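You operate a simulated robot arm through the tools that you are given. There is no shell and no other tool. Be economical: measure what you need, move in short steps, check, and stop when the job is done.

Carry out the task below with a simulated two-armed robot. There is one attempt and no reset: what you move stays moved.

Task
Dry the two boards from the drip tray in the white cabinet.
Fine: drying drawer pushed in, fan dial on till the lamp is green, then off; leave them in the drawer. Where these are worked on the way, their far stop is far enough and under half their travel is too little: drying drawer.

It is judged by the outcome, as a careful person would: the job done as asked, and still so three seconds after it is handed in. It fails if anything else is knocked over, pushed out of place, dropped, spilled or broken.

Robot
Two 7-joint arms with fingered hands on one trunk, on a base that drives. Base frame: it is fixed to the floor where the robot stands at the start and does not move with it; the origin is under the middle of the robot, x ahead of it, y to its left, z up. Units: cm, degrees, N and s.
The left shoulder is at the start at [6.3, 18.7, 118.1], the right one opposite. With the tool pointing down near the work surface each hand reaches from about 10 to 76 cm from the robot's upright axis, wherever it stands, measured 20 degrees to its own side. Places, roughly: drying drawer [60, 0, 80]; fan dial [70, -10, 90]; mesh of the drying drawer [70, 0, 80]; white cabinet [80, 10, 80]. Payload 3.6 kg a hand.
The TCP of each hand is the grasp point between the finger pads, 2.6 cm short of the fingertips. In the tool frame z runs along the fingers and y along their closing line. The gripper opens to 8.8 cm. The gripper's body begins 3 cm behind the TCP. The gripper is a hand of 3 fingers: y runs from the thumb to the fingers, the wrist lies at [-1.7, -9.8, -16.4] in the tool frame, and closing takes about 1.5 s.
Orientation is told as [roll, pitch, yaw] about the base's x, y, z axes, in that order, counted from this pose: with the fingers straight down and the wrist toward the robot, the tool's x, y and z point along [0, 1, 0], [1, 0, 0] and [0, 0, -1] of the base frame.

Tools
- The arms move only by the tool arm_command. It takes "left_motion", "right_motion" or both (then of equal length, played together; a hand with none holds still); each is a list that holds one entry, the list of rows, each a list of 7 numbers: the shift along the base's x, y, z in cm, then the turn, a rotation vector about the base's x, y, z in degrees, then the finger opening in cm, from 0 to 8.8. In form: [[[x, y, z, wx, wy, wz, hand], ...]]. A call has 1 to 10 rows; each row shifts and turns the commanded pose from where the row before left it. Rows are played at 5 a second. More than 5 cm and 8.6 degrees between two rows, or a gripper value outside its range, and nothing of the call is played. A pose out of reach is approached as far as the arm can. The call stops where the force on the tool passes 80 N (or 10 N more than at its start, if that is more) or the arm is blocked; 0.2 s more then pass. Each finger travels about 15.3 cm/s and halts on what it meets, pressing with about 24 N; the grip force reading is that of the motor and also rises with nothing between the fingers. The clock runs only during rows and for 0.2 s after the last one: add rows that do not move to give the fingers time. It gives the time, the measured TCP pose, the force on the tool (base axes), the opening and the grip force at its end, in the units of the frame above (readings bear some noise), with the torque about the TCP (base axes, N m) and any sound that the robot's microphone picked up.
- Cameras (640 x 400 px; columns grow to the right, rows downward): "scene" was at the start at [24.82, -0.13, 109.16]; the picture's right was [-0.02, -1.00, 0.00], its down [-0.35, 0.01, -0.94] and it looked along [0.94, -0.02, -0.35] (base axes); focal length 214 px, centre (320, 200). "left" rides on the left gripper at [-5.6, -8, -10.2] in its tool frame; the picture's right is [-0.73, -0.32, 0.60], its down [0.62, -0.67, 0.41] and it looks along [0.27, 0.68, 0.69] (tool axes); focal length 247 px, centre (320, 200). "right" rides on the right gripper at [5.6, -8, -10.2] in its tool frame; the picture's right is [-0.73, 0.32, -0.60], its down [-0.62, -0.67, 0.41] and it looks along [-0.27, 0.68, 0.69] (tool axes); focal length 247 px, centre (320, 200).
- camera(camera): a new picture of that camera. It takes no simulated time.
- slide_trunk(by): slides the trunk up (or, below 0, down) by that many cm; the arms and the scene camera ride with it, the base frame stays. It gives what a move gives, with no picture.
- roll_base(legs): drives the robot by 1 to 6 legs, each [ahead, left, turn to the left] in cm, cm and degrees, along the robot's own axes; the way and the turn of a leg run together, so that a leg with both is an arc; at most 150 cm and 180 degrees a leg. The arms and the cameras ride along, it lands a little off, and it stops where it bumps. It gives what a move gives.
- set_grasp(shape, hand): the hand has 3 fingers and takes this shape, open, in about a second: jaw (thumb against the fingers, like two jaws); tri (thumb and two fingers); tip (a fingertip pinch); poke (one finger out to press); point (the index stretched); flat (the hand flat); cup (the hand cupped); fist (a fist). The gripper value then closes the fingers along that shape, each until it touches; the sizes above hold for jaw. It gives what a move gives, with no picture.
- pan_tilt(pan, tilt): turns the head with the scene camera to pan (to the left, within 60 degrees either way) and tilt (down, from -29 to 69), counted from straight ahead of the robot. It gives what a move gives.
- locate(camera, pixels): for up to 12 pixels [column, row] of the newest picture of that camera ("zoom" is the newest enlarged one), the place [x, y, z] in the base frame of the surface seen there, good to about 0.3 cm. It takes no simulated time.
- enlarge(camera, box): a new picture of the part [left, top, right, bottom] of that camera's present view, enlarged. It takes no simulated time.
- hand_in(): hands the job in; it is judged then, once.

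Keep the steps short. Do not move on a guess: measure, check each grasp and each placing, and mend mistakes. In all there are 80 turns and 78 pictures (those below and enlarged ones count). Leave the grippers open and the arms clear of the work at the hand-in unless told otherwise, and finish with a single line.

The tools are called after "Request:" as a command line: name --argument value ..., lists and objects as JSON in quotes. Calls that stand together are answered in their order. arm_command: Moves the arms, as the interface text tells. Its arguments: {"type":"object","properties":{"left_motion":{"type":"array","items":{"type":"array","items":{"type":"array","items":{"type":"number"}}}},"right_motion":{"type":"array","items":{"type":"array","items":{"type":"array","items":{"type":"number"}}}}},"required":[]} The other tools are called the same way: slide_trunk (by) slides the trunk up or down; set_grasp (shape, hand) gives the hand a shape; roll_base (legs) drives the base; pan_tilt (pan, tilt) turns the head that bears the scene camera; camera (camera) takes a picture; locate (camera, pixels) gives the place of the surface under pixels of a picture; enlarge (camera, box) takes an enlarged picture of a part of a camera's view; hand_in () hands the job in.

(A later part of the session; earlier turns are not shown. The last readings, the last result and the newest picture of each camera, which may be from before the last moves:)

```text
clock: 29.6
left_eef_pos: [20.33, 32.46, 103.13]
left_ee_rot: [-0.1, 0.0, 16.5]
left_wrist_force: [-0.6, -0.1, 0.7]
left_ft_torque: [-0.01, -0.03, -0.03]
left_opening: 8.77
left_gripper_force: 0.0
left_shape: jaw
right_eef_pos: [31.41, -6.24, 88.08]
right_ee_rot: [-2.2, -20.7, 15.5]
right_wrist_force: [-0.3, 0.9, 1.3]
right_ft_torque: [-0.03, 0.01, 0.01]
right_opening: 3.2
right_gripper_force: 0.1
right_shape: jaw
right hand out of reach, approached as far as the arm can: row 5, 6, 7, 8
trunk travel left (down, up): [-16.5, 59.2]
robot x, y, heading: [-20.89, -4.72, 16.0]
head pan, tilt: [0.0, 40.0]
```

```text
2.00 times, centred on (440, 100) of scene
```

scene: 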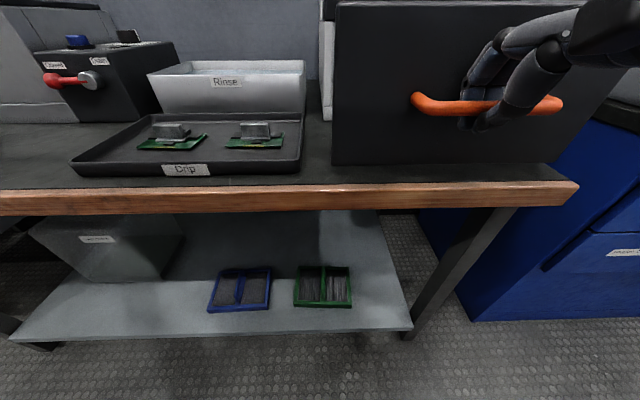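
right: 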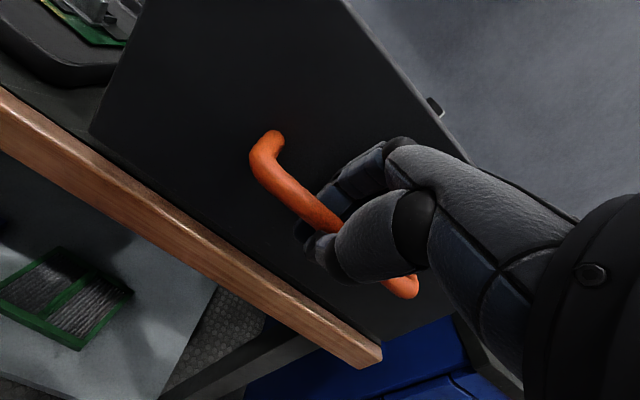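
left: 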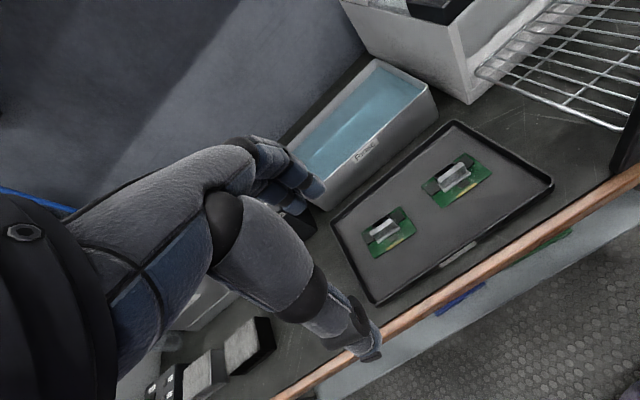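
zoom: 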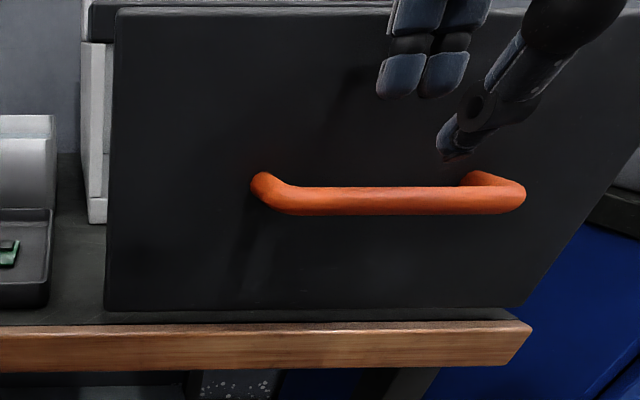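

The right hand is free. I raise the trunk back 16 cm, then move the right hand aside to the right.

Request:
slide_trunk --by 16

Request:
arm_command --right_motion '[[[0, -3, 2, -2.1, 7, 0, 5], [0, -3, 2, -2.1, 7, 0, 5], [0, -3, 2, -1.5, 6, 0, 5], [0, -3, 2, 0, 0, -8, 5], [0, -3, 2, 0, 0, -8, 5], [0, -3, 0, 0, 0, 0, 5], [0, 0, 0, 0, 0, 0, 5]]]'

Request:
roll_base --legs '[[10, 0, 0]]'

Request:
camera --camera "scene"

Request:
camera --camera "left"

```text
clock: 31.4
left_eef_pos: [20.5, 32.54, 119.04]
left_ee_rot: [0.0, 0.1, 16.5]
left_wrist_force: [-0.1, -0.1, -0.3]
left_ft_torque: [-0.01, -0.03, 0.02]
left_opening: 8.77
left_gripper_force: 0.0
left_shape: jaw
right_eef_pos: [31.52, -6.07, 104.1]
right_ee_rot: [-2.2, -20.7, 15.3]
right_wrist_force: [-0.2, 0.2, -1.1]
right_ft_torque: [-0.02, 0.01, 0.03]
right_opening: 3.2
right_gripper_force: 0.0
right_shape: jaw
trunk travel left (down, up): [-32.5, 43.2]
robot x, y, heading: [-20.78, -4.56, 16.5]
head pan, tilt: [0.0, 40.0]
```

```text
clock: 33.0
left_eef_pos: [20.39, 32.55, 118.99]
left_ee_rot: [-0.2, 0.0, 16.5]
left_wrist_force: [0.6, 0.1, -0.5]
left_ft_torque: [0.01, -0.02, 0.0]
left_opening: 8.78
left_gripper_force: 0.1
left_shape: jaw
right_eef_pos: [31.47, -24.24, 114.29]
right_ee_rot: [-2.5, -0.1, -0.6]
right_wrist_force: [0.6, 0.8, -0.1]
right_ft_torque: [-0.02, 0.02, -0.01]
right_opening: 4.96
right_gripper_force: 0.0
right_shape: jaw
trunk travel left (down, up): [-32.5, 43.2]
robot x, y, heading: [-20.85, -4.54, 16.5]
head pan, tilt: [0.0, 40.0]
```

```text
clock: 34.1
left_eef_pos: [30.17, 35.35, 119.13]
left_ee_rot: [0.0, 0.1, 16.5]
left_wrist_force: [1.0, 0.9, -0.4]
left_ft_torque: [-0.03, 0.03, -0.02]
left_opening: 8.76
left_gripper_force: 0.2
left_shape: jaw
right_eef_pos: [41.37, -21.37, 114.1]
right_ee_rot: [-2.4, 0.0, -0.5]
right_wrist_force: [-0.7, 0.3, -0.6]
right_ft_torque: [-0.03, 0.0, -0.03]
right_opening: 4.97
right_gripper_force: 0.1
right_shape: jaw
trunk travel left (down, up): [-32.5, 43.2]
robot x, y, heading: [-11.62, -1.9, 16.5]
head pan, tilt: [0.0, 40.0]
```

```text
44 pictures are left
```

scene: 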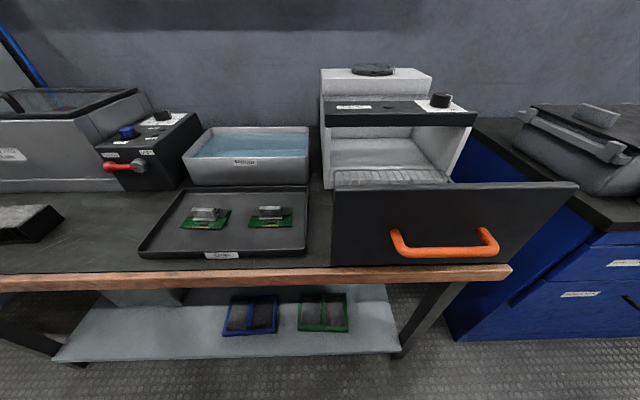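

```text
43 pictures are left
```

left: 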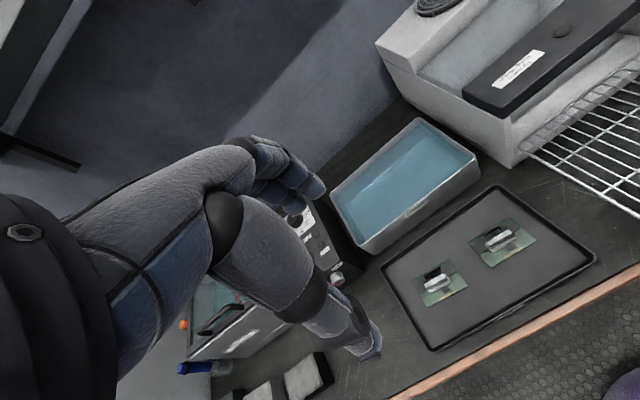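

The drawer is open with room over the mesh. Now I measure both boards' fins and the mesh from the left camera.

Request:
enlarge --camera "left" --box '[400, 200, 560, 320]'

Request:
locate --camera "left" --pixels '[[560, 158], [600, 185], [600, 130], [630, 110], [637, 200], [575, 130], [540, 148]]'

Request:
locate --camera "scene" --pixels '[[340, 182], [440, 178], [400, 182], [410, 168], [340, 188], [560, 187]]'

```text
3.33 times, centred on (480, 260) of left
```

zoom: 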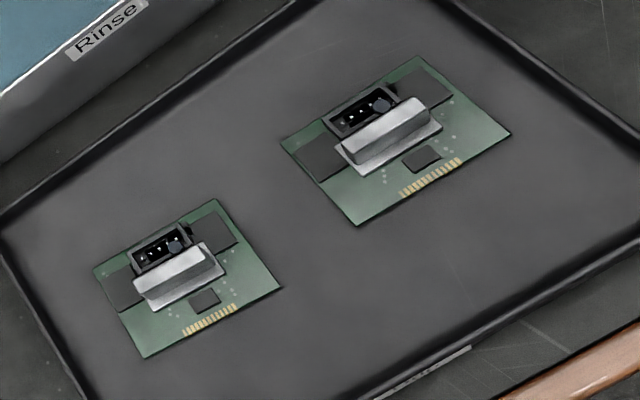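

```text
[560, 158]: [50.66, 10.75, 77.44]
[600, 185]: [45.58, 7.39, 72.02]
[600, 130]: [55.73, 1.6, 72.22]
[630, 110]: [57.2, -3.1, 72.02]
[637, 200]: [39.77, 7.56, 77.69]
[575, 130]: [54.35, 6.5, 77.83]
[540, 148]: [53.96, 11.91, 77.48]
```

```text
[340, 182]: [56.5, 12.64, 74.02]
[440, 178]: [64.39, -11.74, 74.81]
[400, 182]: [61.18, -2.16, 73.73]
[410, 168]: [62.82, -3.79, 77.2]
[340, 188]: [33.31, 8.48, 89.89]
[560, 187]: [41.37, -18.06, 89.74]
```

Mesh top is z≈77.7, drawer front top z≈89.8. I locate the fin tops and board corners of both boards.

Request:
locate --camera "zoom" --pixels '[[352, 148], [420, 108], [388, 128], [420, 60], [508, 132], [358, 222], [140, 283], [208, 254], [175, 270], [215, 202], [279, 289], [145, 355]]'

Request:
locate --camera "zoom" --pixels '[[332, 115], [395, 90], [378, 95], [365, 165], [440, 125], [135, 258], [185, 232], [150, 308], [222, 280], [390, 150], [96, 268], [284, 138]]'

```text
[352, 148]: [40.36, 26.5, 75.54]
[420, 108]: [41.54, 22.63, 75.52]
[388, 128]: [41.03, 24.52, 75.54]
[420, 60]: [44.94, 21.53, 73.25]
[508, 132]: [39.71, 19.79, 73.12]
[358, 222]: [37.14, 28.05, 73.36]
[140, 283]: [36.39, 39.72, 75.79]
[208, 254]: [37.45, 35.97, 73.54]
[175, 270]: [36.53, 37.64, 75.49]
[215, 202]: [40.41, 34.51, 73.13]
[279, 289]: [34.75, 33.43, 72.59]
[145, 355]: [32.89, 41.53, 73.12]
```

```text
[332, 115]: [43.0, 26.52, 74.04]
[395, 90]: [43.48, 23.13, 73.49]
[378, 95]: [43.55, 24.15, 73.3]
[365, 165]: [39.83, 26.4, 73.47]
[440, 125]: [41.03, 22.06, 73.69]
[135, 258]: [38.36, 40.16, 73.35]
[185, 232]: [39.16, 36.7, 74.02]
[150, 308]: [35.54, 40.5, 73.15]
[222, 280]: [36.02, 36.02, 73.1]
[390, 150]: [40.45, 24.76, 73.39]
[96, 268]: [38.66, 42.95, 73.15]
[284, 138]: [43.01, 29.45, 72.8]
```

Right board: fin centre (41.0,24.5), top z 75.5, yaw ≈17°. I lower the left hand to 85 cm above it.

Request:
arm_command --left_motion '[[[1.08, -1.08, -3.4, 0, 0, 0, 3.2], [1.08, -1.08, -3.4, 0, 0, 0, 3.2], [1.08, -1.08, -3.4, 0, 0, 0, 3.2], [1.08, -1.08, -3.4, 0, 0, 0, 3.2], [1.08, -1.08, -3.4, 0, 0, 0, 3.2], [1.08, -1.08, -3.4, 0, 0, 0, 3.2], [1.08, -1.08, -3.4, 0, 0, 0, 3.2], [1.08, -1.08, -3.4, 0, 0, 0, 3.2], [1.08, -1.08, -3.4, 0, 0, 0, 3.2], [1.08, -1.08, -3.4, 0, 0, 0.5, 3.2]]]'

Request:
enlarge --camera "left" --box '[220, 160, 480, 380]'

Request:
enlarge --camera "scene" --box '[140, 120, 340, 260]'

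```text
clock: 36.3
left_eef_pos: [40.8, 24.57, 85.05]
left_ee_rot: [0.0, 0.0, 17.1]
left_wrist_force: [-1.6, 0.0, -0.5]
left_ft_torque: [-0.04, 0.01, -0.01]
left_opening: 3.23
left_gripper_force: 0.0
left_shape: jaw
right_eef_pos: [41.11, -21.4, 114.09]
right_ee_rot: [-2.4, -0.1, -0.5]
right_wrist_force: [0.1, 0.3, 0.4]
right_ft_torque: [-0.01, 0.01, -0.03]
right_opening: 4.96
right_gripper_force: 0.1
right_shape: jaw
trunk travel left (down, up): [-32.5, 43.2]
robot x, y, heading: [-11.03, -2.0, 16.3]
head pan, tilt: [0.0, 40.0]
```

```text
1.82 times, centred on (350, 270) of left
```

zoom: 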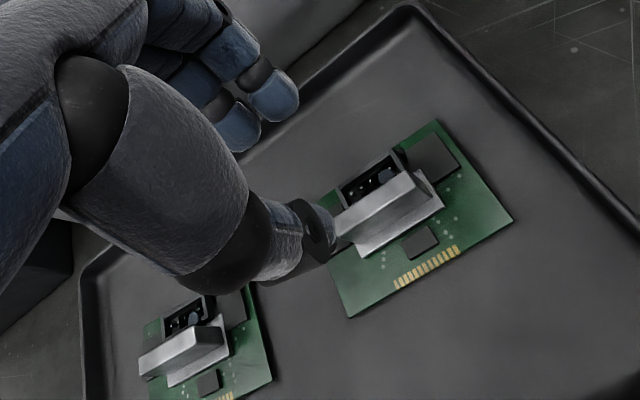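

```text
2.86 times, centred on (240, 190) of scene
```

zoom: 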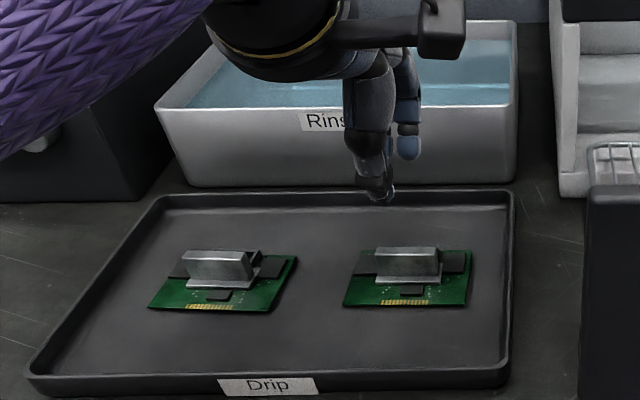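

I verify tip positions before the descent.

Request:
locate --camera "zoom" --pixels '[[378, 195], [370, 180], [408, 152], [408, 255]]'

Request:
locate --camera "left" --pixels '[[401, 282], [363, 222], [345, 235], [420, 275], [432, 265], [404, 290]]'

```text
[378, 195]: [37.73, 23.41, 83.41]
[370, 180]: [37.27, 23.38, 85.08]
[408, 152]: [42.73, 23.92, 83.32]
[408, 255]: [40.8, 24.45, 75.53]
```

```text
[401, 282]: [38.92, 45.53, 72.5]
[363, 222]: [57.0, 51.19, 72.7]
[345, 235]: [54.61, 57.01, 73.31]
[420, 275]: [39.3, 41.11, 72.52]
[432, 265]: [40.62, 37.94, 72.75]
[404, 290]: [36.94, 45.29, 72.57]
```

Thumb and fingers straddle the fin evenly. I descend 8.3 cm and check.

Request:
arm_command --left_motion '[[[0.1, 0, -2.5, 0, 0, 0, 3.2], [0.1, 0, -2.5, 0, 0, 0, 3.2], [0, 0, -1.7, 0, 0, 0, 3.2], [0, 0, -1.6, 0, 0, 0, 3.2], [0, 0, 0, 0, 0, 0, 3.2]]]'

Request:
enlarge --camera "left" --box '[260, 140, 480, 320]'

Request:
enlarge --camera "scene" --box '[200, 160, 340, 250]'

```text
clock: 37.5
left_eef_pos: [41.02, 24.55, 76.69]
left_ee_rot: [0.0, 0.0, 17.0]
left_wrist_force: [-0.2, 0.2, -0.7]
left_ft_torque: [-0.01, -0.02, -0.02]
left_opening: 3.25
left_gripper_force: 0.0
left_shape: jaw
right_eef_pos: [41.07, -21.36, 114.23]
right_ee_rot: [-2.4, 0.0, -0.6]
right_wrist_force: [-1.2, 0.2, -0.1]
right_ft_torque: [0.02, 0.01, 0.03]
right_opening: 4.96
right_gripper_force: 0.2
right_shape: jaw
trunk travel left (down, up): [-32.5, 43.2]
robot x, y, heading: [-11.5, -2.05, 16.6]
head pan, tilt: [0.0, 40.0]
```

```text
2.22 times, centred on (370, 230) of left
```

zoom: 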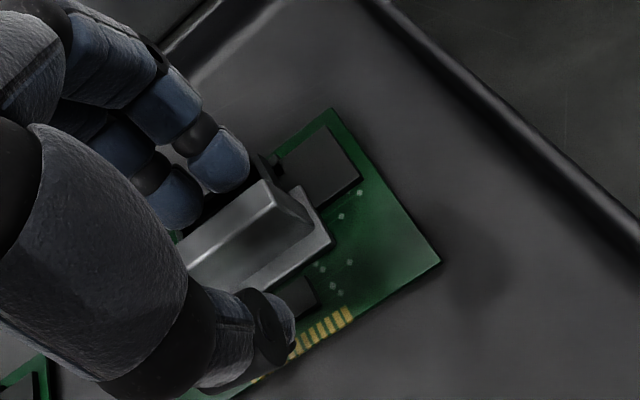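

```text
4.44 times, centred on (270, 205) of scene
```

zoom: 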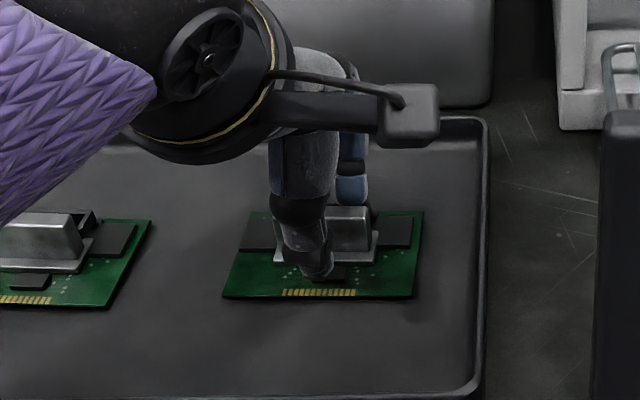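

The fin lies between thumb and fingers, no contact force. I close.

Request:
arm_command --left_motion '[[[0, 0, 0, 0, 0, 0, 2], [0, 0, 0, 0, 0, 0, 1], [0, 0, 0, 0, 0, 0, 0], [0, 0, 0, 0, 0, 0, 0], [0, 0, 0, 0, 0, 0, 0], [0, 0, 0, 0, 0, 0, 0]]]'

Request:
enlarge --camera "left" --box '[260, 140, 480, 320]'

```text
clock: 38.9
left_eef_pos: [40.96, 24.43, 76.79]
left_ee_rot: [-0.1, -0.1, 17.0]
left_wrist_force: [-0.2, -0.1, -0.1]
left_ft_torque: [0.05, 0.01, -0.01]
left_opening: 0.48
left_gripper_force: 23.9
left_shape: jaw
right_eef_pos: [41.02, -21.42, 114.05]
right_ee_rot: [-2.3, -0.1, -0.6]
right_wrist_force: [-0.5, 1.0, -0.4]
right_ft_torque: [-0.01, -0.01, -0.01]
right_opening: 4.98
right_gripper_force: 0.1
right_shape: jaw
trunk travel left (down, up): [-32.5, 43.2]
robot x, y, heading: [-11.69, -1.71, 16.6]
head pan, tilt: [0.0, 40.0]
```

```text
2.22 times, centred on (370, 230) of left
```

zoom: 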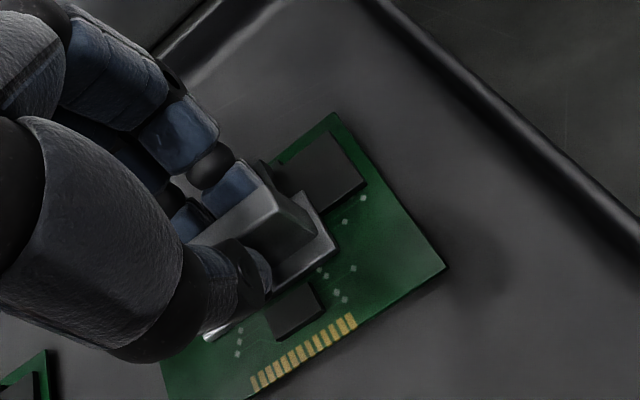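

The fin is pinched (opening 0.48, 24 N). I lift slowly 4 cm and check that the board follows.

Request:
arm_command --left_motion '[[[0, 0, 0.8, 0, 0, 0, 0], [0, 0, 1.2, 0, 0, 0, 0], [0, 0, 2, 0, 0, 0, 0], [0, 0, 2, 0, 0, 0, 0], [0, 0, 0, 0, 0, 0, 0]]]'

Request:
enlarge --camera "scene" --box '[160, 120, 360, 260]'

```text
clock: 40.1
left_eef_pos: [40.95, 24.45, 82.92]
left_ee_rot: [0.0, 0.0, 17.0]
left_wrist_force: [0.3, 0.6, -1.3]
left_ft_torque: [0.0, 0.0, -0.01]
left_opening: 0.5
left_gripper_force: 23.5
left_shape: jaw
right_eef_pos: [41.04, -21.4, 114.18]
right_ee_rot: [-2.4, -0.1, -0.6]
right_wrist_force: [-0.6, 0.0, -0.6]
right_ft_torque: [0.02, 0.0, 0.0]
right_opening: 4.97
right_gripper_force: 0.0
right_shape: jaw
trunk travel left (down, up): [-32.5, 43.2]
robot x, y, heading: [-11.55, -1.47, 16.4]
head pan, tilt: [0.0, 40.0]
```

```text
2.86 times, centred on (260, 190) of scene
```

zoom: 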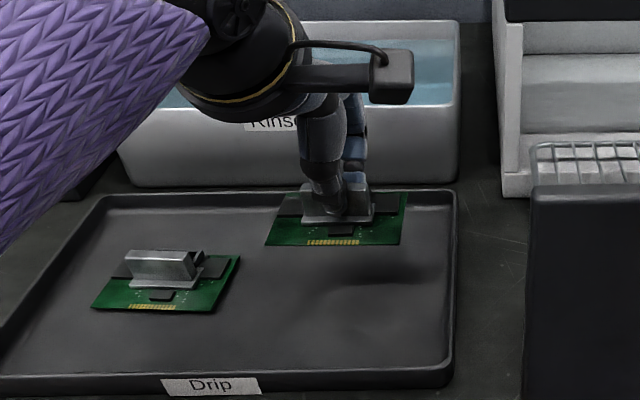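

Board held level. I lift to 96 cm and carry it over the drawer toward the far (right) spot on the mesh.

Request:
arm_command --left_motion '[[[0, 0, 4.4, 0, 0, 0, 0], [0, 0, 4.4, 0, 0, 0, 0], [0, 0, 4.2, 0, 0, 0, 0], [1.6, -4.2, 0, 0, 0, 0, 0], [1.6, -4.2, 0, 0, 0, 0, 0], [1.6, -4.2, 0, 0, 0, 0, 0], [1.6, -4.2, 0, 0, 0, 0, 0], [1.6, -4.2, 0, 0, 0, 0, 0], [1.6, -4.2, 0, 0, 0, 0, 0], [1.6, -4.3, 0, 0, 0, 0, 0]]]'

Request:
camera --camera "scene"

Request:
camera --camera "left"

Request:
camera --camera "right"

```text
clock: 42.3
left_eef_pos: [50.1, 0.47, 96.01]
left_ee_rot: [-0.1, 0.0, 17.1]
left_wrist_force: [-0.2, 0.5, -1.2]
left_ft_torque: [0.02, 0.0, 0.01]
left_opening: 0.53
left_gripper_force: 23.9
left_shape: jaw
left hand out of reach, approached as far as the arm can: row 9, 10
right_eef_pos: [41.2, -21.36, 114.14]
right_ee_rot: [-2.4, 0.0, -0.7]
right_wrist_force: [0.3, -0.2, 0.0]
right_ft_torque: [-0.02, -0.01, 0.01]
right_opening: 4.94
right_gripper_force: 0.0
right_shape: jaw
trunk travel left (down, up): [-32.5, 43.2]
robot x, y, heading: [-11.03, -1.86, 16.6]
head pan, tilt: [0.0, 40.0]
```

```text
35 pictures are left
```

scene: 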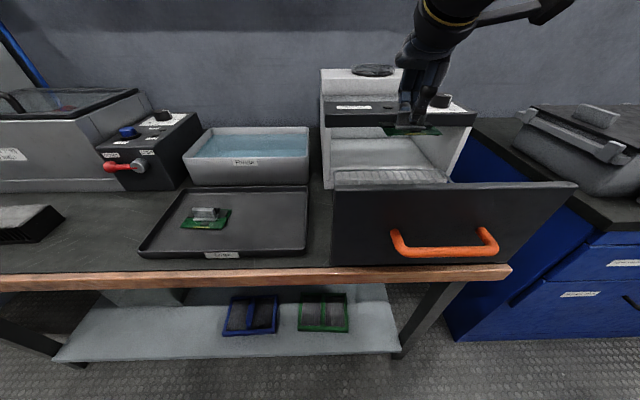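

```text
34 pictures are left
```

left: 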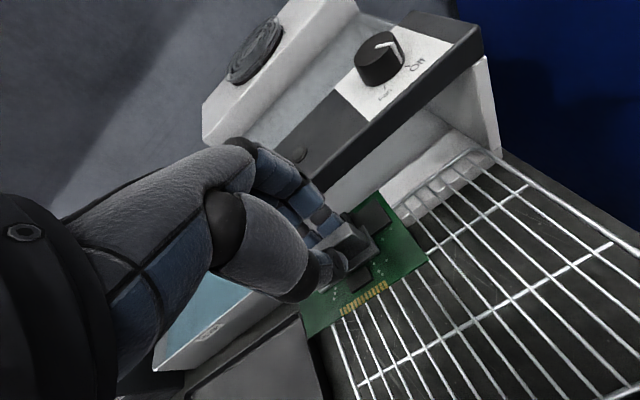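

```text
33 pictures are left
```

right: 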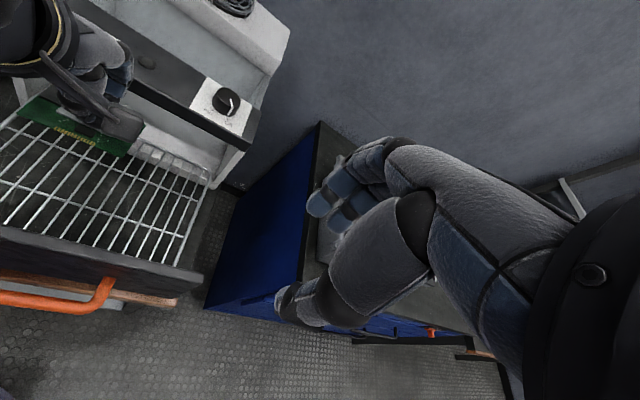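

The left hand ran out of reach at (50.1, 0.5). I measure the mesh's right edge and then shift the base 9 cm to its right.

Request:
locate --camera "left" --pixels '[[495, 158], [545, 195], [600, 232], [430, 175], [468, 25], [483, 62], [380, 60], [385, 330]]'

Request:
roll_base --legs '[[0, -9, 0]]'

```text
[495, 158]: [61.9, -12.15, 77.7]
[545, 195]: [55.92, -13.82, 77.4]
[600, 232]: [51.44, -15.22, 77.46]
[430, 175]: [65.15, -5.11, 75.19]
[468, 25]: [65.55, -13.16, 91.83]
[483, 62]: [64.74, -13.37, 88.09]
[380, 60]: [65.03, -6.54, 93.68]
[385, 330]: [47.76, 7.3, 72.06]
```

```text
clock: 43.4
left_eef_pos: [52.71, -8.31, 95.89]
left_ee_rot: [0.2, 0.0, 16.9]
left_wrist_force: [-1.0, 0.0, -0.2]
left_ft_torque: [0.04, -0.02, -0.01]
left_opening: 0.47
left_gripper_force: 24.0
left_shape: jaw
right_eef_pos: [43.7, -30.19, 114.05]
right_ee_rot: [-2.3, 0.0, -0.6]
right_wrist_force: [0.4, -0.1, -0.1]
right_ft_torque: [0.0, 0.01, 0.0]
right_opening: 4.96
right_gripper_force: 0.1
right_shape: jaw
trunk travel left (down, up): [-32.5, 43.2]
robot x, y, heading: [-8.68, -10.78, 16.4]
head pan, tilt: [0.0, 40.0]
```

Mesh right edge is known now (25 cm wide mesh). I lower the board to about 1.5 cm above the mesh at (53,-7.5).

Request:
arm_command --left_motion '[[[0.3, 0.8, -2, 0, 0, 0, 0], [0, 0, -2.5, 0, 0, 0, 0], [0, 0, -2.5, 0, 0, 0, 0], [0, 0, -2.5, 0, 0, 0, 0], [0, 0, -2, 0, 0, 0, 0], [0, 0, -1, 0, 0, 0, 0], [0, 0, 0, 0, 0, 0, 0]]]'

Request:
camera --camera "left"

Request:
enlarge --camera "right" --box '[0, 40, 320, 240]'

```text
clock: 45.0
left_eef_pos: [52.7, -5.64, 86.49]
left_ee_rot: [-0.1, 0.0, 16.9]
left_wrist_force: [0.0, 0.5, -0.4]
left_ft_torque: [0.02, 0.01, 0.01]
left_opening: 0.51
left_gripper_force: 24.5
left_shape: jaw
left hand out of reach, approached as far as the arm can: row 2, 3, 4, 5, 6
right_eef_pos: [43.66, -29.84, 114.12]
right_ee_rot: [-2.4, -0.3, -0.7]
right_wrist_force: [0.5, 0.0, -0.5]
right_ft_torque: [0.0, -0.02, -0.01]
right_opening: 4.97
right_gripper_force: 0.0
right_shape: jaw
trunk travel left (down, up): [-32.5, 43.2]
robot x, y, heading: [-8.73, -10.44, 16.4]
head pan, tilt: [0.0, 40.0]
```

```text
32 pictures are left
```

left: 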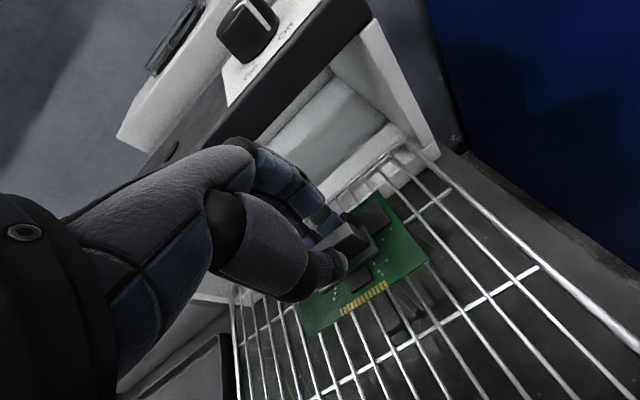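

```text
2.00 times, centred on (160, 140) of right
```

zoom: 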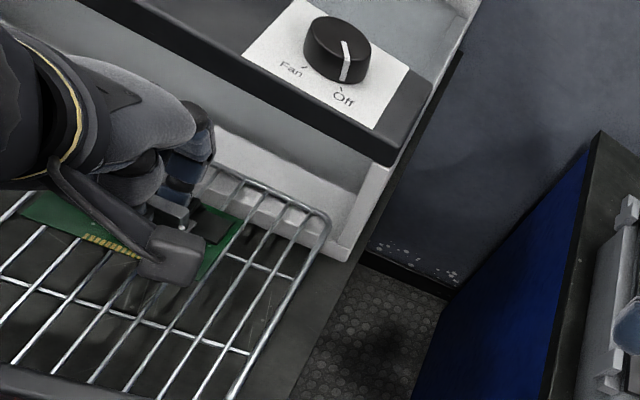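

Reach is short across the body again. I shift the base 8 cm further to its right, then bring the hand back left with the arm.

Request:
arm_command --left_motion '[[[0, 0, 2, 0, 0, 0, 0], [-0.7, 2.5, 2, 0, 0, 0, 0], [-0.7, 2.5, 0, 0, 0, 0, 0], [0, 0, 0, 0, 0, 0, 0]]]'

Request:
roll_base --legs '[[0, -9, 0]]'

```text
clock: 46.0
left_eef_pos: [51.44, -0.57, 90.49]
left_ee_rot: [0.0, 0.0, 16.9]
left_wrist_force: [0.6, 0.0, -0.5]
left_ft_torque: [0.0, -0.02, 0.04]
left_opening: 0.51
left_gripper_force: 23.8
left_shape: jaw
right_eef_pos: [43.59, -30.0, 114.02]
right_ee_rot: [-2.3, -0.2, -0.6]
right_wrist_force: [-0.6, -0.8, 0.5]
right_ft_torque: [-0.01, -0.01, -0.01]
right_opening: 4.98
right_gripper_force: 0.1
right_shape: jaw
trunk travel left (down, up): [-32.5, 43.2]
robot x, y, heading: [-8.59, -10.27, 16.3]
head pan, tilt: [0.0, 40.0]
```

```text
clock: 47.1
left_eef_pos: [53.87, -9.39, 90.39]
left_ee_rot: [0.2, 0.1, 17.0]
left_wrist_force: [0.2, -0.8, 0.2]
left_ft_torque: [0.02, 0.0, -0.01]
left_opening: 0.52
left_gripper_force: 24.3
left_shape: jaw
right_eef_pos: [46.19, -38.67, 114.05]
right_ee_rot: [-2.3, 0.1, -0.5]
right_wrist_force: [0.0, 1.0, 0.1]
right_ft_torque: [0.03, -0.01, 0.0]
right_opening: 4.95
right_gripper_force: 0.1
right_shape: jaw
trunk travel left (down, up): [-32.5, 43.2]
robot x, y, heading: [-6.35, -18.52, 16.6]
head pan, tilt: [0.0, 40.0]
```

Now shift to (52.9,-7.3) and lower to 83.3.

Request:
arm_command --left_motion '[[[-0.5, 1, -0.5, 0, 0, 0, 0], [-0.5, 1, -1, 0, 0, 0, 0], [0, 0, -2, 0, 0, 0, 0], [0, 0, -2, 0, 0, 0, 0], [0, 0, -1.6, 0, 0, 0, 0], [0, 0, 0, 0, 0, 0, 0]]]'

Request:
enlarge --camera "left" --box '[220, 100, 540, 360]'

Request:
camera --camera "scene"

```text
clock: 48.5
left_eef_pos: [52.75, -7.28, 83.33]
left_ee_rot: [0.0, 0.0, 16.9]
left_wrist_force: [-0.1, 0.4, -0.3]
left_ft_torque: [0.02, 0.03, 0.0]
left_opening: 0.46
left_gripper_force: 23.6
left_shape: jaw
right_eef_pos: [46.23, -38.5, 114.13]
right_ee_rot: [-2.4, -0.1, -0.6]
right_wrist_force: [-0.5, 0.3, -0.7]
right_ft_torque: [-0.01, 0.02, 0.02]
right_opening: 4.96
right_gripper_force: 0.0
right_shape: jaw
trunk travel left (down, up): [-32.5, 43.2]
robot x, y, heading: [-6.0, -18.77, 16.2]
head pan, tilt: [0.0, 40.0]
```

```text
1.54 times, centred on (380, 230) of left
```

zoom: 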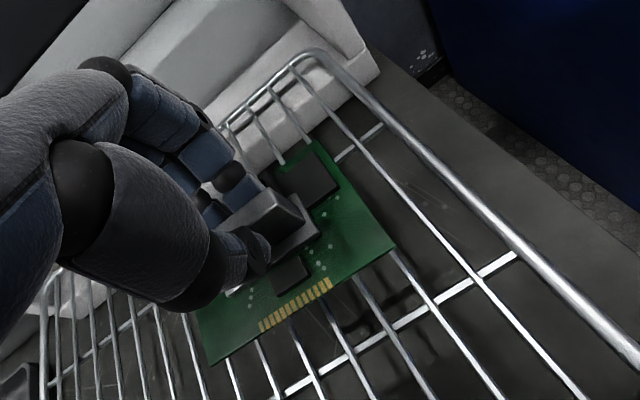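

```text
29 pictures are left
```

scene: 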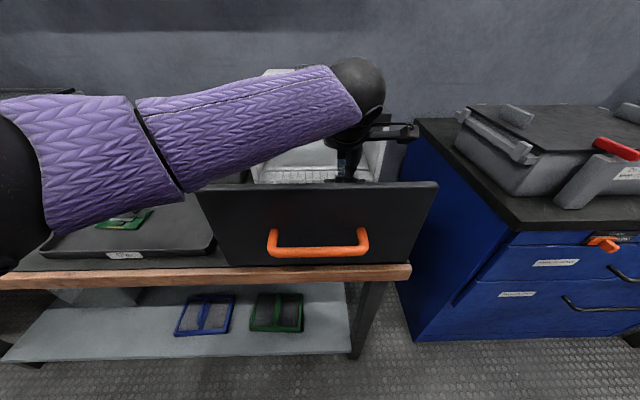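

Board is above the mesh. I lower 1.5 cm in small steps, watching force.

Request:
arm_command --left_motion '[[[0, 0, -0.5, 0, 0, 0, 0], [0, 0, -0.5, 0, 0, 0, 0], [0, 0, -0.3, 0, 0, 0, 0], [0, 0, -0.2, 0, 0, 0, 0], [0, 0, 0, 0, 0, 0, 0]]]'

Request:
enlarge --camera "left" --box '[280, 160, 500, 340]'

```text
clock: 49.7
left_eef_pos: [52.78, -7.17, 81.88]
left_ee_rot: [0.1, 0.0, 17.0]
left_wrist_force: [-0.3, 0.0, 0.4]
left_ft_torque: [0.01, -0.01, 0.0]
left_opening: 0.46
left_gripper_force: 24.1
left_shape: jaw
right_eef_pos: [46.15, -38.57, 114.13]
right_ee_rot: [-2.4, -0.1, -0.6]
right_wrist_force: [0.3, 0.2, -0.5]
right_ft_torque: [-0.01, 0.01, 0.0]
right_opening: 4.95
right_gripper_force: 0.1
right_shape: jaw
trunk travel left (down, up): [-32.5, 43.2]
robot x, y, heading: [-6.26, -18.84, 16.3]
head pan, tilt: [0.0, 40.0]
```

```text
2.22 times, centred on (390, 250) of left
```

zoom: 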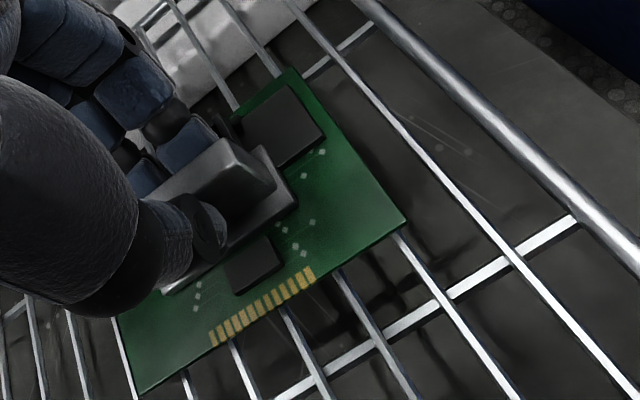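

No contact force yet; I measure the board's gap to the rods.

Request:
locate --camera "zoom" --pixels '[[395, 218], [350, 200], [340, 240], [405, 245], [450, 290], [345, 285], [160, 370], [290, 315], [520, 258]]'

Request:
arm_command --left_motion '[[[0, 0, -0.3, 0, 0, 0, 0], [0, 0, 0, 0, 0, 0, 0]]]'

```text
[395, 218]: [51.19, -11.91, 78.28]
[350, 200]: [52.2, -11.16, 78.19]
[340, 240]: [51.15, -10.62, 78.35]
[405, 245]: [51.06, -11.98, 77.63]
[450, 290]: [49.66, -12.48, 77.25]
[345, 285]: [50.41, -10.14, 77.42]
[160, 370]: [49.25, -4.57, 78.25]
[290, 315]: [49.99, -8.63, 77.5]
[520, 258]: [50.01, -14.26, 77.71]
```

```text
clock: 50.3
left_eef_pos: [52.82, -7.1, 81.67]
left_ee_rot: [-0.1, -0.2, 16.9]
left_wrist_force: [-0.4, 0.8, 7.9]
left_ft_torque: [0.01, -0.06, 0.03]
left_opening: 0.51
left_gripper_force: 24.6
left_shape: jaw
right_eef_pos: [45.92, -38.58, 114.14]
right_ee_rot: [-2.4, -0.1, -0.6]
right_wrist_force: [0.3, -0.7, 0.0]
right_ft_torque: [0.0, -0.01, 0.02]
right_opening: 4.93
right_gripper_force: 0.1
right_shape: jaw
trunk travel left (down, up): [-32.5, 43.2]
robot x, y, heading: [-5.95, -19.02, 16.4]
head pan, tilt: [0.0, 40.0]
```

8 N upward: the board rests on the mesh. I open to 3.2 and lift straight up.

Request:
arm_command --left_motion '[[[0, 0, 0.1, 0, 0, 0, 1], [0, 0, 0, 0, 0, 0, 2], [0, 0, 0, 0, 0, 0, 3.2], [0, 0, 0, 0, 0, 0, 3.2], [0, 0, 1.5, 0, 0, 0, 3.2], [0, 0, 3, 0, 0, 0, 3.2], [0, 0, 4, 0, 0, 0, 3.2], [0, 0, 4, 0, 0, 0, 3.2], [0, 0, 4, 0, 0, 0, 3.2]]]'

Request:
enlarge --camera "left" --box '[240, 100, 640, 360]'

```text
clock: 52.3
left_eef_pos: [52.76, -7.17, 98.21]
left_ee_rot: [-0.1, -0.1, 16.9]
left_wrist_force: [0.0, 0.0, 0.3]
left_ft_torque: [-0.02, -0.02, 0.0]
left_opening: 3.16
left_gripper_force: 0.1
left_shape: jaw
right_eef_pos: [46.2, -38.62, 114.05]
right_ee_rot: [-2.3, -0.1, -0.6]
right_wrist_force: [0.6, -0.1, 0.1]
right_ft_torque: [0.03, 0.02, 0.01]
right_opening: 4.98
right_gripper_force: 0.1
right_shape: jaw
trunk travel left (down, up): [-32.5, 43.2]
robot x, y, heading: [-5.68, -18.87, 16.5]
head pan, tilt: [0.0, 40.0]
```

```text
1.54 times, centred on (440, 230) of left
```

zoom: 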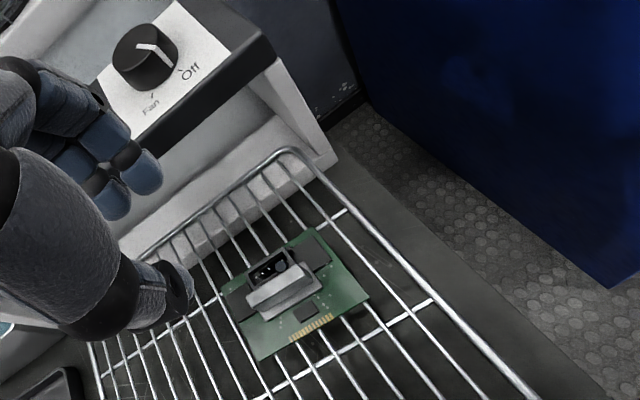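

Board 1 rests flat on the mesh. I drive back left 17 cm for board 2.

Request:
roll_base --legs '[[0, 17, 0]]'

```text
clock: 53.8
left_eef_pos: [48.18, 9.2, 98.19]
left_ee_rot: [-0.1, 0.0, 17.0]
left_wrist_force: [-0.1, 1.2, 0.0]
left_ft_torque: [-0.02, -0.03, -0.04]
left_opening: 3.16
left_gripper_force: 0.1
left_shape: jaw
right_eef_pos: [41.23, -22.08, 114.09]
right_ee_rot: [-2.5, -0.1, -0.6]
right_wrist_force: [-0.6, 1.1, 0.6]
right_ft_torque: [0.0, -0.01, 0.0]
right_opening: 4.96
right_gripper_force: 0.2
right_shape: jaw
trunk travel left (down, up): [-32.5, 43.2]
robot x, y, heading: [-11.01, -2.91, 16.4]
head pan, tilt: [0.0, 40.0]
```

Move over board 2's fin (36.7,37.9) with yaw 12.5, then down to 85.

Request:
arm_command --left_motion '[[[-1.64, 4.1, 0, 0, 0, 0, 3.2], [-1.64, 4.1, 0, 0, 0, 0, 3.2], [-1.64, 4.1, 0, 0, 0, 0, 3.2], [-1.64, 4.1, 0, 0, 0, -2.2, 3.2], [-1.64, 4.1, 0, 0, 0, -2.3, 3.2], [-1.64, 4.1, -1, 0, 0, 0, 3.2], [-1.64, 4.1, -3, 0, 0, 0, 3.2], [0, 0, -4.6, 0, 0, 0, 3.2], [0, 0, -4.6, 0, 0, 0, 3.2], [0, 0, 0, 0, 0, 0, 3.2]]]'

Request:
enlarge --camera "left" --box '[220, 160, 480, 380]'

Request:
enlarge --camera "scene" --box '[120, 120, 320, 260]'

```text
refused: row 7 steps farther than a row can; nothing moved
```

```text
1.82 times, centred on (350, 270) of left
```

zoom: 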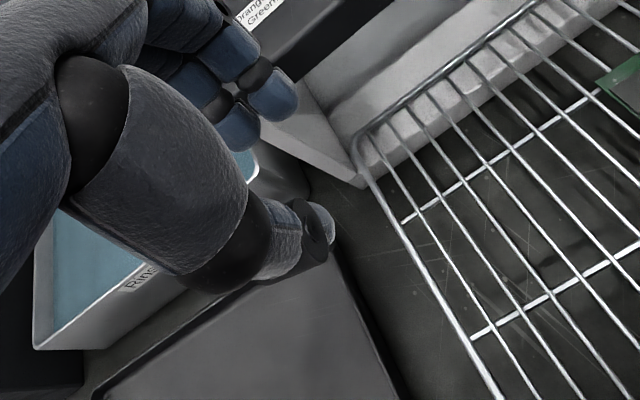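

```text
2.86 times, centred on (220, 190) of scene
```

zoom: 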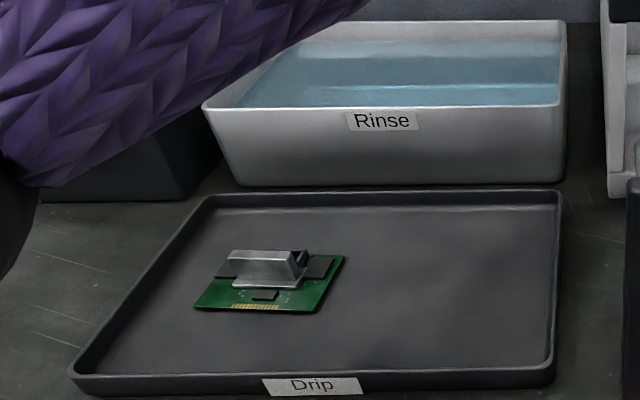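

One row was too long; I repeat with shorter rows. Meanwhile I re-measure board 2's fin in this zoom.

Request:
locate --camera "zoom" --pixels '[[232, 256], [262, 256], [290, 256], [340, 258], [317, 311], [197, 305]]'

Request:
arm_command --left_motion '[[[-1.64, 4.1, 0, 0, 0, 0, 3.2], [-1.64, 4.1, 0, 0, 0, 0, 3.2], [-1.64, 4.1, 0, 0, 0, 0, 3.2], [-1.64, 4.1, 0, 0, 0, -2.2, 3.2], [-1.64, 4.1, 0, 0, 0, -2.3, 3.2], [-1.64, 4.1, 0, 0, 0, 0, 3.2], [-1.64, 4.1, 0, 0, 0, 0, 3.2], [0, 0, -4.6, 0, 0, 0, 3.2], [0, 0, -4.6, 0, 0, 0, 3.2], [0, 0, -4, 0, 0, 0, 3.2]]]'

Request:
enlarge --camera "scene" --box '[120, 120, 320, 260]'

```text
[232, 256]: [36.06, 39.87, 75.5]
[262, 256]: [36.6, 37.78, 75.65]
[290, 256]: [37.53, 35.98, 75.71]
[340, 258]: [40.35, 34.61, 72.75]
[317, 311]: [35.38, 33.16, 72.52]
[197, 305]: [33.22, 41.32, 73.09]
```

```text
clock: 56.0
left_eef_pos: [36.64, 37.97, 84.89]
left_ee_rot: [-0.1, 0.0, 12.5]
left_wrist_force: [0.3, -1.0, 0.2]
left_ft_torque: [0.0, -0.02, -0.01]
left_opening: 3.16
left_gripper_force: 0.1
left_shape: jaw
right_eef_pos: [41.31, -22.2, 114.08]
right_ee_rot: [-2.3, 0.0, -0.6]
right_wrist_force: [0.8, 0.0, -0.4]
right_ft_torque: [-0.01, -0.03, 0.02]
right_opening: 4.94
right_gripper_force: 0.1
right_shape: jaw
trunk travel left (down, up): [-32.5, 43.2]
robot x, y, heading: [-11.01, -2.84, 16.5]
head pan, tilt: [0.0, 40.0]
```

```text
2.86 times, centred on (220, 190) of scene
```

zoom: 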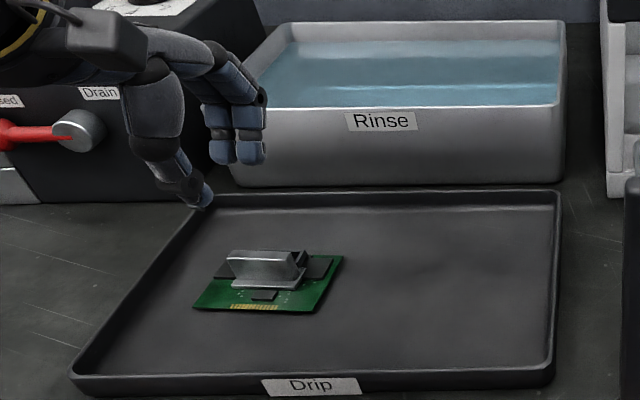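

Fin centre (36.75,37.9), yaw ≈15. I descend.

Request:
arm_command --left_motion '[[[0.1, 0, -2.5, 0, 0, 2.5, 3.2], [0, 0, -2.5, 0, 0, 0, 3.2], [0, 0, -1.7, 0, 0, 0, 3.2], [0, 0, -1.5, 0, 0, 0, 3.2], [0, 0, 0, 0, 0, 0, 3.2]]]'

Request:
enlarge --camera "left" --box '[260, 140, 480, 320]'

```text
clock: 57.2
left_eef_pos: [36.63, 37.81, 76.72]
left_ee_rot: [0.0, 0.0, 15.1]
left_wrist_force: [-0.3, -0.1, 1.1]
left_ft_torque: [-0.01, 0.01, 0.0]
left_opening: 3.17
left_gripper_force: 0.0
left_shape: jaw
right_eef_pos: [41.24, -22.17, 114.22]
right_ee_rot: [-2.4, 0.0, -0.6]
right_wrist_force: [-0.2, 0.1, 0.6]
right_ft_torque: [-0.01, 0.01, 0.02]
right_opening: 4.95
right_gripper_force: 0.0
right_shape: jaw
trunk travel left (down, up): [-32.5, 43.2]
robot x, y, heading: [-10.91, -2.92, 16.2]
head pan, tilt: [0.0, 40.0]
```

```text
2.22 times, centred on (370, 230) of left
```

zoom: 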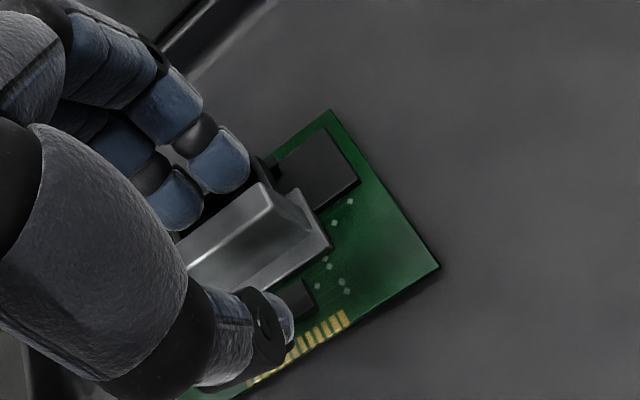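

Same good alignment as before. I close and lift, then carry up.

Request:
arm_command --left_motion '[[[0, 0, 0, 0, 0, 0, 2], [0, 0, 0, 0, 0, 0, 1], [0, 0, 0, 0, 0, 0, 0], [0, 0, 0, 0, 0, 0, 0], [0, 0, 0, 0, 0, 0, 0], [0, 0, 0, 0, 0, 0, 0], [0, 0, 0.8, 0, 0, 0, 0], [0, 0, 1.2, 0, 0, 0, 0], [0, 0, 2, 0, 0, 0, 0], [0, 0, 2, 0, 0, 0, 0]]]'

Request:
enlarge --camera "scene" --box '[120, 120, 320, 260]'

```text
clock: 59.4
left_eef_pos: [36.65, 37.91, 82.58]
left_ee_rot: [0.0, 0.0, 15.1]
left_wrist_force: [-0.9, -0.4, -0.5]
left_ft_torque: [0.01, -0.01, 0.04]
left_opening: 0.5
left_gripper_force: 23.6
left_shape: jaw
right_eef_pos: [41.38, -22.24, 114.17]
right_ee_rot: [-2.5, -0.1, -0.5]
right_wrist_force: [-0.6, 0.4, -0.3]
right_ft_torque: [0.01, 0.04, -0.02]
right_opening: 4.97
right_gripper_force: 0.1
right_shape: jaw
trunk travel left (down, up): [-32.5, 43.2]
robot x, y, heading: [-11.0, -2.77, 16.4]
head pan, tilt: [0.0, 40.0]
```

```text
2.86 times, centred on (220, 190) of scene
```

zoom: 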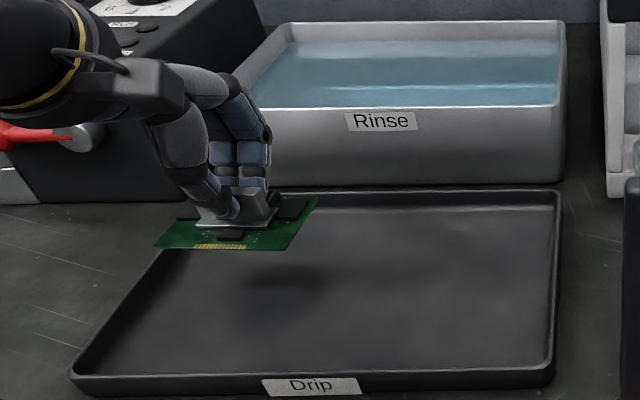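

Board 2 is held. I lift and carry toward the drawer, then shift the base 9 cm right.

Request:
arm_command --left_motion '[[[0, 0, 4.8, 0, 0, 0, 0], [0, 0, 4.8, 0, 0, 0, 0], [0, 0, 4.8, 0, 0, 0, 0], [1.9, -4.3, 0, 0, 0, 1.5, 0], [1.9, -4.3, 0, 0, 0, 0, 0], [1.9, -4.3, 0, 0, 0, 0, 0], [1.9, -4.3, 0, 0, 0, 0, 0], [1.9, -4.3, 0, 0, 0, 0, 0], [1.9, -4.3, 0, 0, 0, 0, 0]]]'

Request:
roll_base --legs '[[0, -9, 0]]'

```text
clock: 61.4
left_eef_pos: [48.05, 11.9, 97.09]
left_ee_rot: [0.1, 0.0, 16.5]
left_wrist_force: [0.3, -0.3, -0.5]
left_ft_torque: [0.0, 0.01, -0.03]
left_opening: 0.51
left_gripper_force: 23.9
left_shape: jaw
right_eef_pos: [41.27, -22.17, 114.17]
right_ee_rot: [-2.4, -0.1, -0.6]
right_wrist_force: [-0.2, -0.2, -0.7]
right_ft_torque: [0.03, -0.01, 0.0]
right_opening: 4.95
right_gripper_force: 0.2
right_shape: jaw
trunk travel left (down, up): [-32.5, 43.2]
robot x, y, heading: [-10.9, -2.69, 16.5]
head pan, tilt: [0.0, 40.0]
```

```text
clock: 62.5
left_eef_pos: [50.59, 3.27, 97.19]
left_ee_rot: [0.1, 0.0, 16.5]
left_wrist_force: [-0.3, -0.4, -0.8]
left_ft_torque: [0.03, -0.02, -0.01]
left_opening: 0.5
left_gripper_force: 24.1
left_shape: jaw
right_eef_pos: [44.03, -31.0, 114.09]
right_ee_rot: [-2.2, 0.0, -0.6]
right_wrist_force: [1.1, -0.8, -1.1]
right_ft_torque: [0.05, 0.0, -0.02]
right_opening: 4.96
right_gripper_force: 0.1
right_shape: jaw
trunk travel left (down, up): [-32.5, 43.2]
robot x, y, heading: [-8.49, -10.9, 16.5]
head pan, tilt: [0.0, 40.0]
```

Position is good; I lower to about 83.2 above the mesh.

Request:
arm_command --left_motion '[[[-0.4, 0, -3, 0, 0, 0, 0], [-0.3, 0, -3, 0, 0, 0, 0], [0, 0, -3, 0, 0, 0, 0], [0, 0, -3, 0, 0, 0, 0], [0, 0, -2, 0, 0, 0, 0], [0, 0, 0, 0, 0, 0, 0]]]'

Request:
camera --camera "left"

```text
clock: 63.9
left_eef_pos: [50.49, 4.51, 83.91]
left_ee_rot: [0.5, -1.2, 17.1]
left_wrist_force: [0.3, 0.5, -0.7]
left_ft_torque: [0.01, -0.01, -0.03]
left_opening: 0.53
left_gripper_force: 23.6
left_shape: jaw
right_eef_pos: [43.88, -30.65, 114.19]
right_ee_rot: [-2.4, -0.2, -0.5]
right_wrist_force: [-0.3, 0.2, -0.2]
right_ft_torque: [0.0, 0.03, 0.01]
right_opening: 4.96
right_gripper_force: 0.0
right_shape: jaw
trunk travel left (down, up): [-32.5, 43.2]
robot x, y, heading: [-8.11, -11.21, 16.4]
head pan, tilt: [0.0, 40.0]
```

```text
21 pictures are left
```

left: 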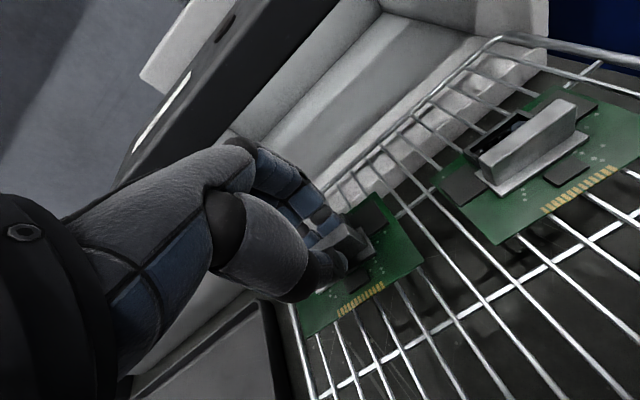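

The arm is near its limit (slightly off target). I shift the hand a little left and the base 5 cm right for a cleaner lowering.

Request:
arm_command --left_motion '[[[-0.6, 1.9, 2, 0, 0, 0, 0], [-0.6, 1.9, 1, 0, 0, 0, 0], [0, 0, 0, 0, 0, 0, 0]]]'

Request:
roll_base --legs '[[0, -6, 0]]'

```text
clock: 64.7
left_eef_pos: [48.86, 7.3, 86.35]
left_ee_rot: [0.1, -0.3, 16.5]
left_wrist_force: [-0.5, -0.4, -0.5]
left_ft_torque: [0.01, 0.0, -0.02]
left_opening: 0.52
left_gripper_force: 24.1
left_shape: jaw
right_eef_pos: [43.92, -30.79, 114.19]
right_ee_rot: [-2.4, 0.0, -0.5]
right_wrist_force: [0.0, 0.1, -0.2]
right_ft_torque: [-0.01, -0.04, 0.02]
right_opening: 4.98
right_gripper_force: 0.0
right_shape: jaw
trunk travel left (down, up): [-32.5, 43.2]
robot x, y, heading: [-8.29, -11.08, 16.5]
head pan, tilt: [0.0, 40.0]
```

```text
clock: 65.7
left_eef_pos: [50.32, 1.61, 86.14]
left_ee_rot: [0.3, -0.1, 16.6]
left_wrist_force: [0.3, -0.8, -0.4]
left_ft_torque: [0.03, -0.01, -0.01]
left_opening: 0.5
left_gripper_force: 24.7
left_shape: jaw
right_eef_pos: [45.64, -36.71, 114.12]
right_ee_rot: [-2.3, 0.1, -0.6]
right_wrist_force: [0.6, -0.1, -0.7]
right_ft_torque: [0.04, -0.02, -0.01]
right_opening: 4.99
right_gripper_force: 0.1
right_shape: jaw
trunk travel left (down, up): [-32.5, 43.2]
robot x, y, heading: [-6.65, -17.14, 16.6]
head pan, tilt: [0.0, 40.0]
```

Request:
arm_command --left_motion '[[[-0.6, 1.9, 0, 0, 0, 0, 0], [0, 0, -1.5, 0, 0, 0, 0], [0, 0, -1.5, 0, 0, 0, 0], [0, 0, -0.8, 0, 0, 0, 0], [0, 0, 0, 0, 0, 0, 0]]]'

Request:
camera --camera "left"

Request:
locate --camera "left" --pixels '[[415, 258], [395, 240], [310, 325], [430, 275], [480, 200], [560, 250]]'

```text
clock: 66.9
left_eef_pos: [49.86, 3.82, 82.42]
left_ee_rot: [0.4, -0.4, 16.8]
left_wrist_force: [0.5, -0.2, -0.8]
left_ft_torque: [-0.02, -0.02, -0.01]
left_opening: 0.49
left_gripper_force: 24.3
left_shape: jaw
right_eef_pos: [45.68, -36.5, 114.2]
right_ee_rot: [-2.4, -0.1, -0.6]
right_wrist_force: [-0.7, -0.2, -0.4]
right_ft_torque: [-0.02, 0.0, -0.04]
right_opening: 4.95
right_gripper_force: 0.1
right_shape: jaw
trunk travel left (down, up): [-32.5, 43.2]
robot x, y, heading: [-6.76, -16.81, 16.5]
head pan, tilt: [0.0, 40.0]
```

```text
20 pictures are left
```

left: 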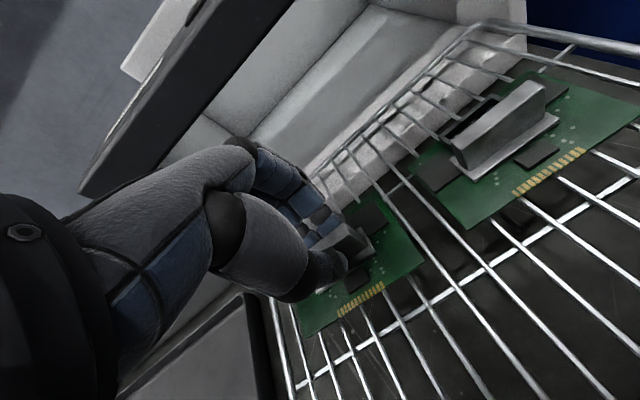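

```text
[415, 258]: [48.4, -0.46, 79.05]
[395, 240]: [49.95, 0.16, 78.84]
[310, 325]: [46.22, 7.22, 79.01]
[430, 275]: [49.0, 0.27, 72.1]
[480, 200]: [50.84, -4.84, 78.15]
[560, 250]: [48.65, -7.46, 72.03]
```

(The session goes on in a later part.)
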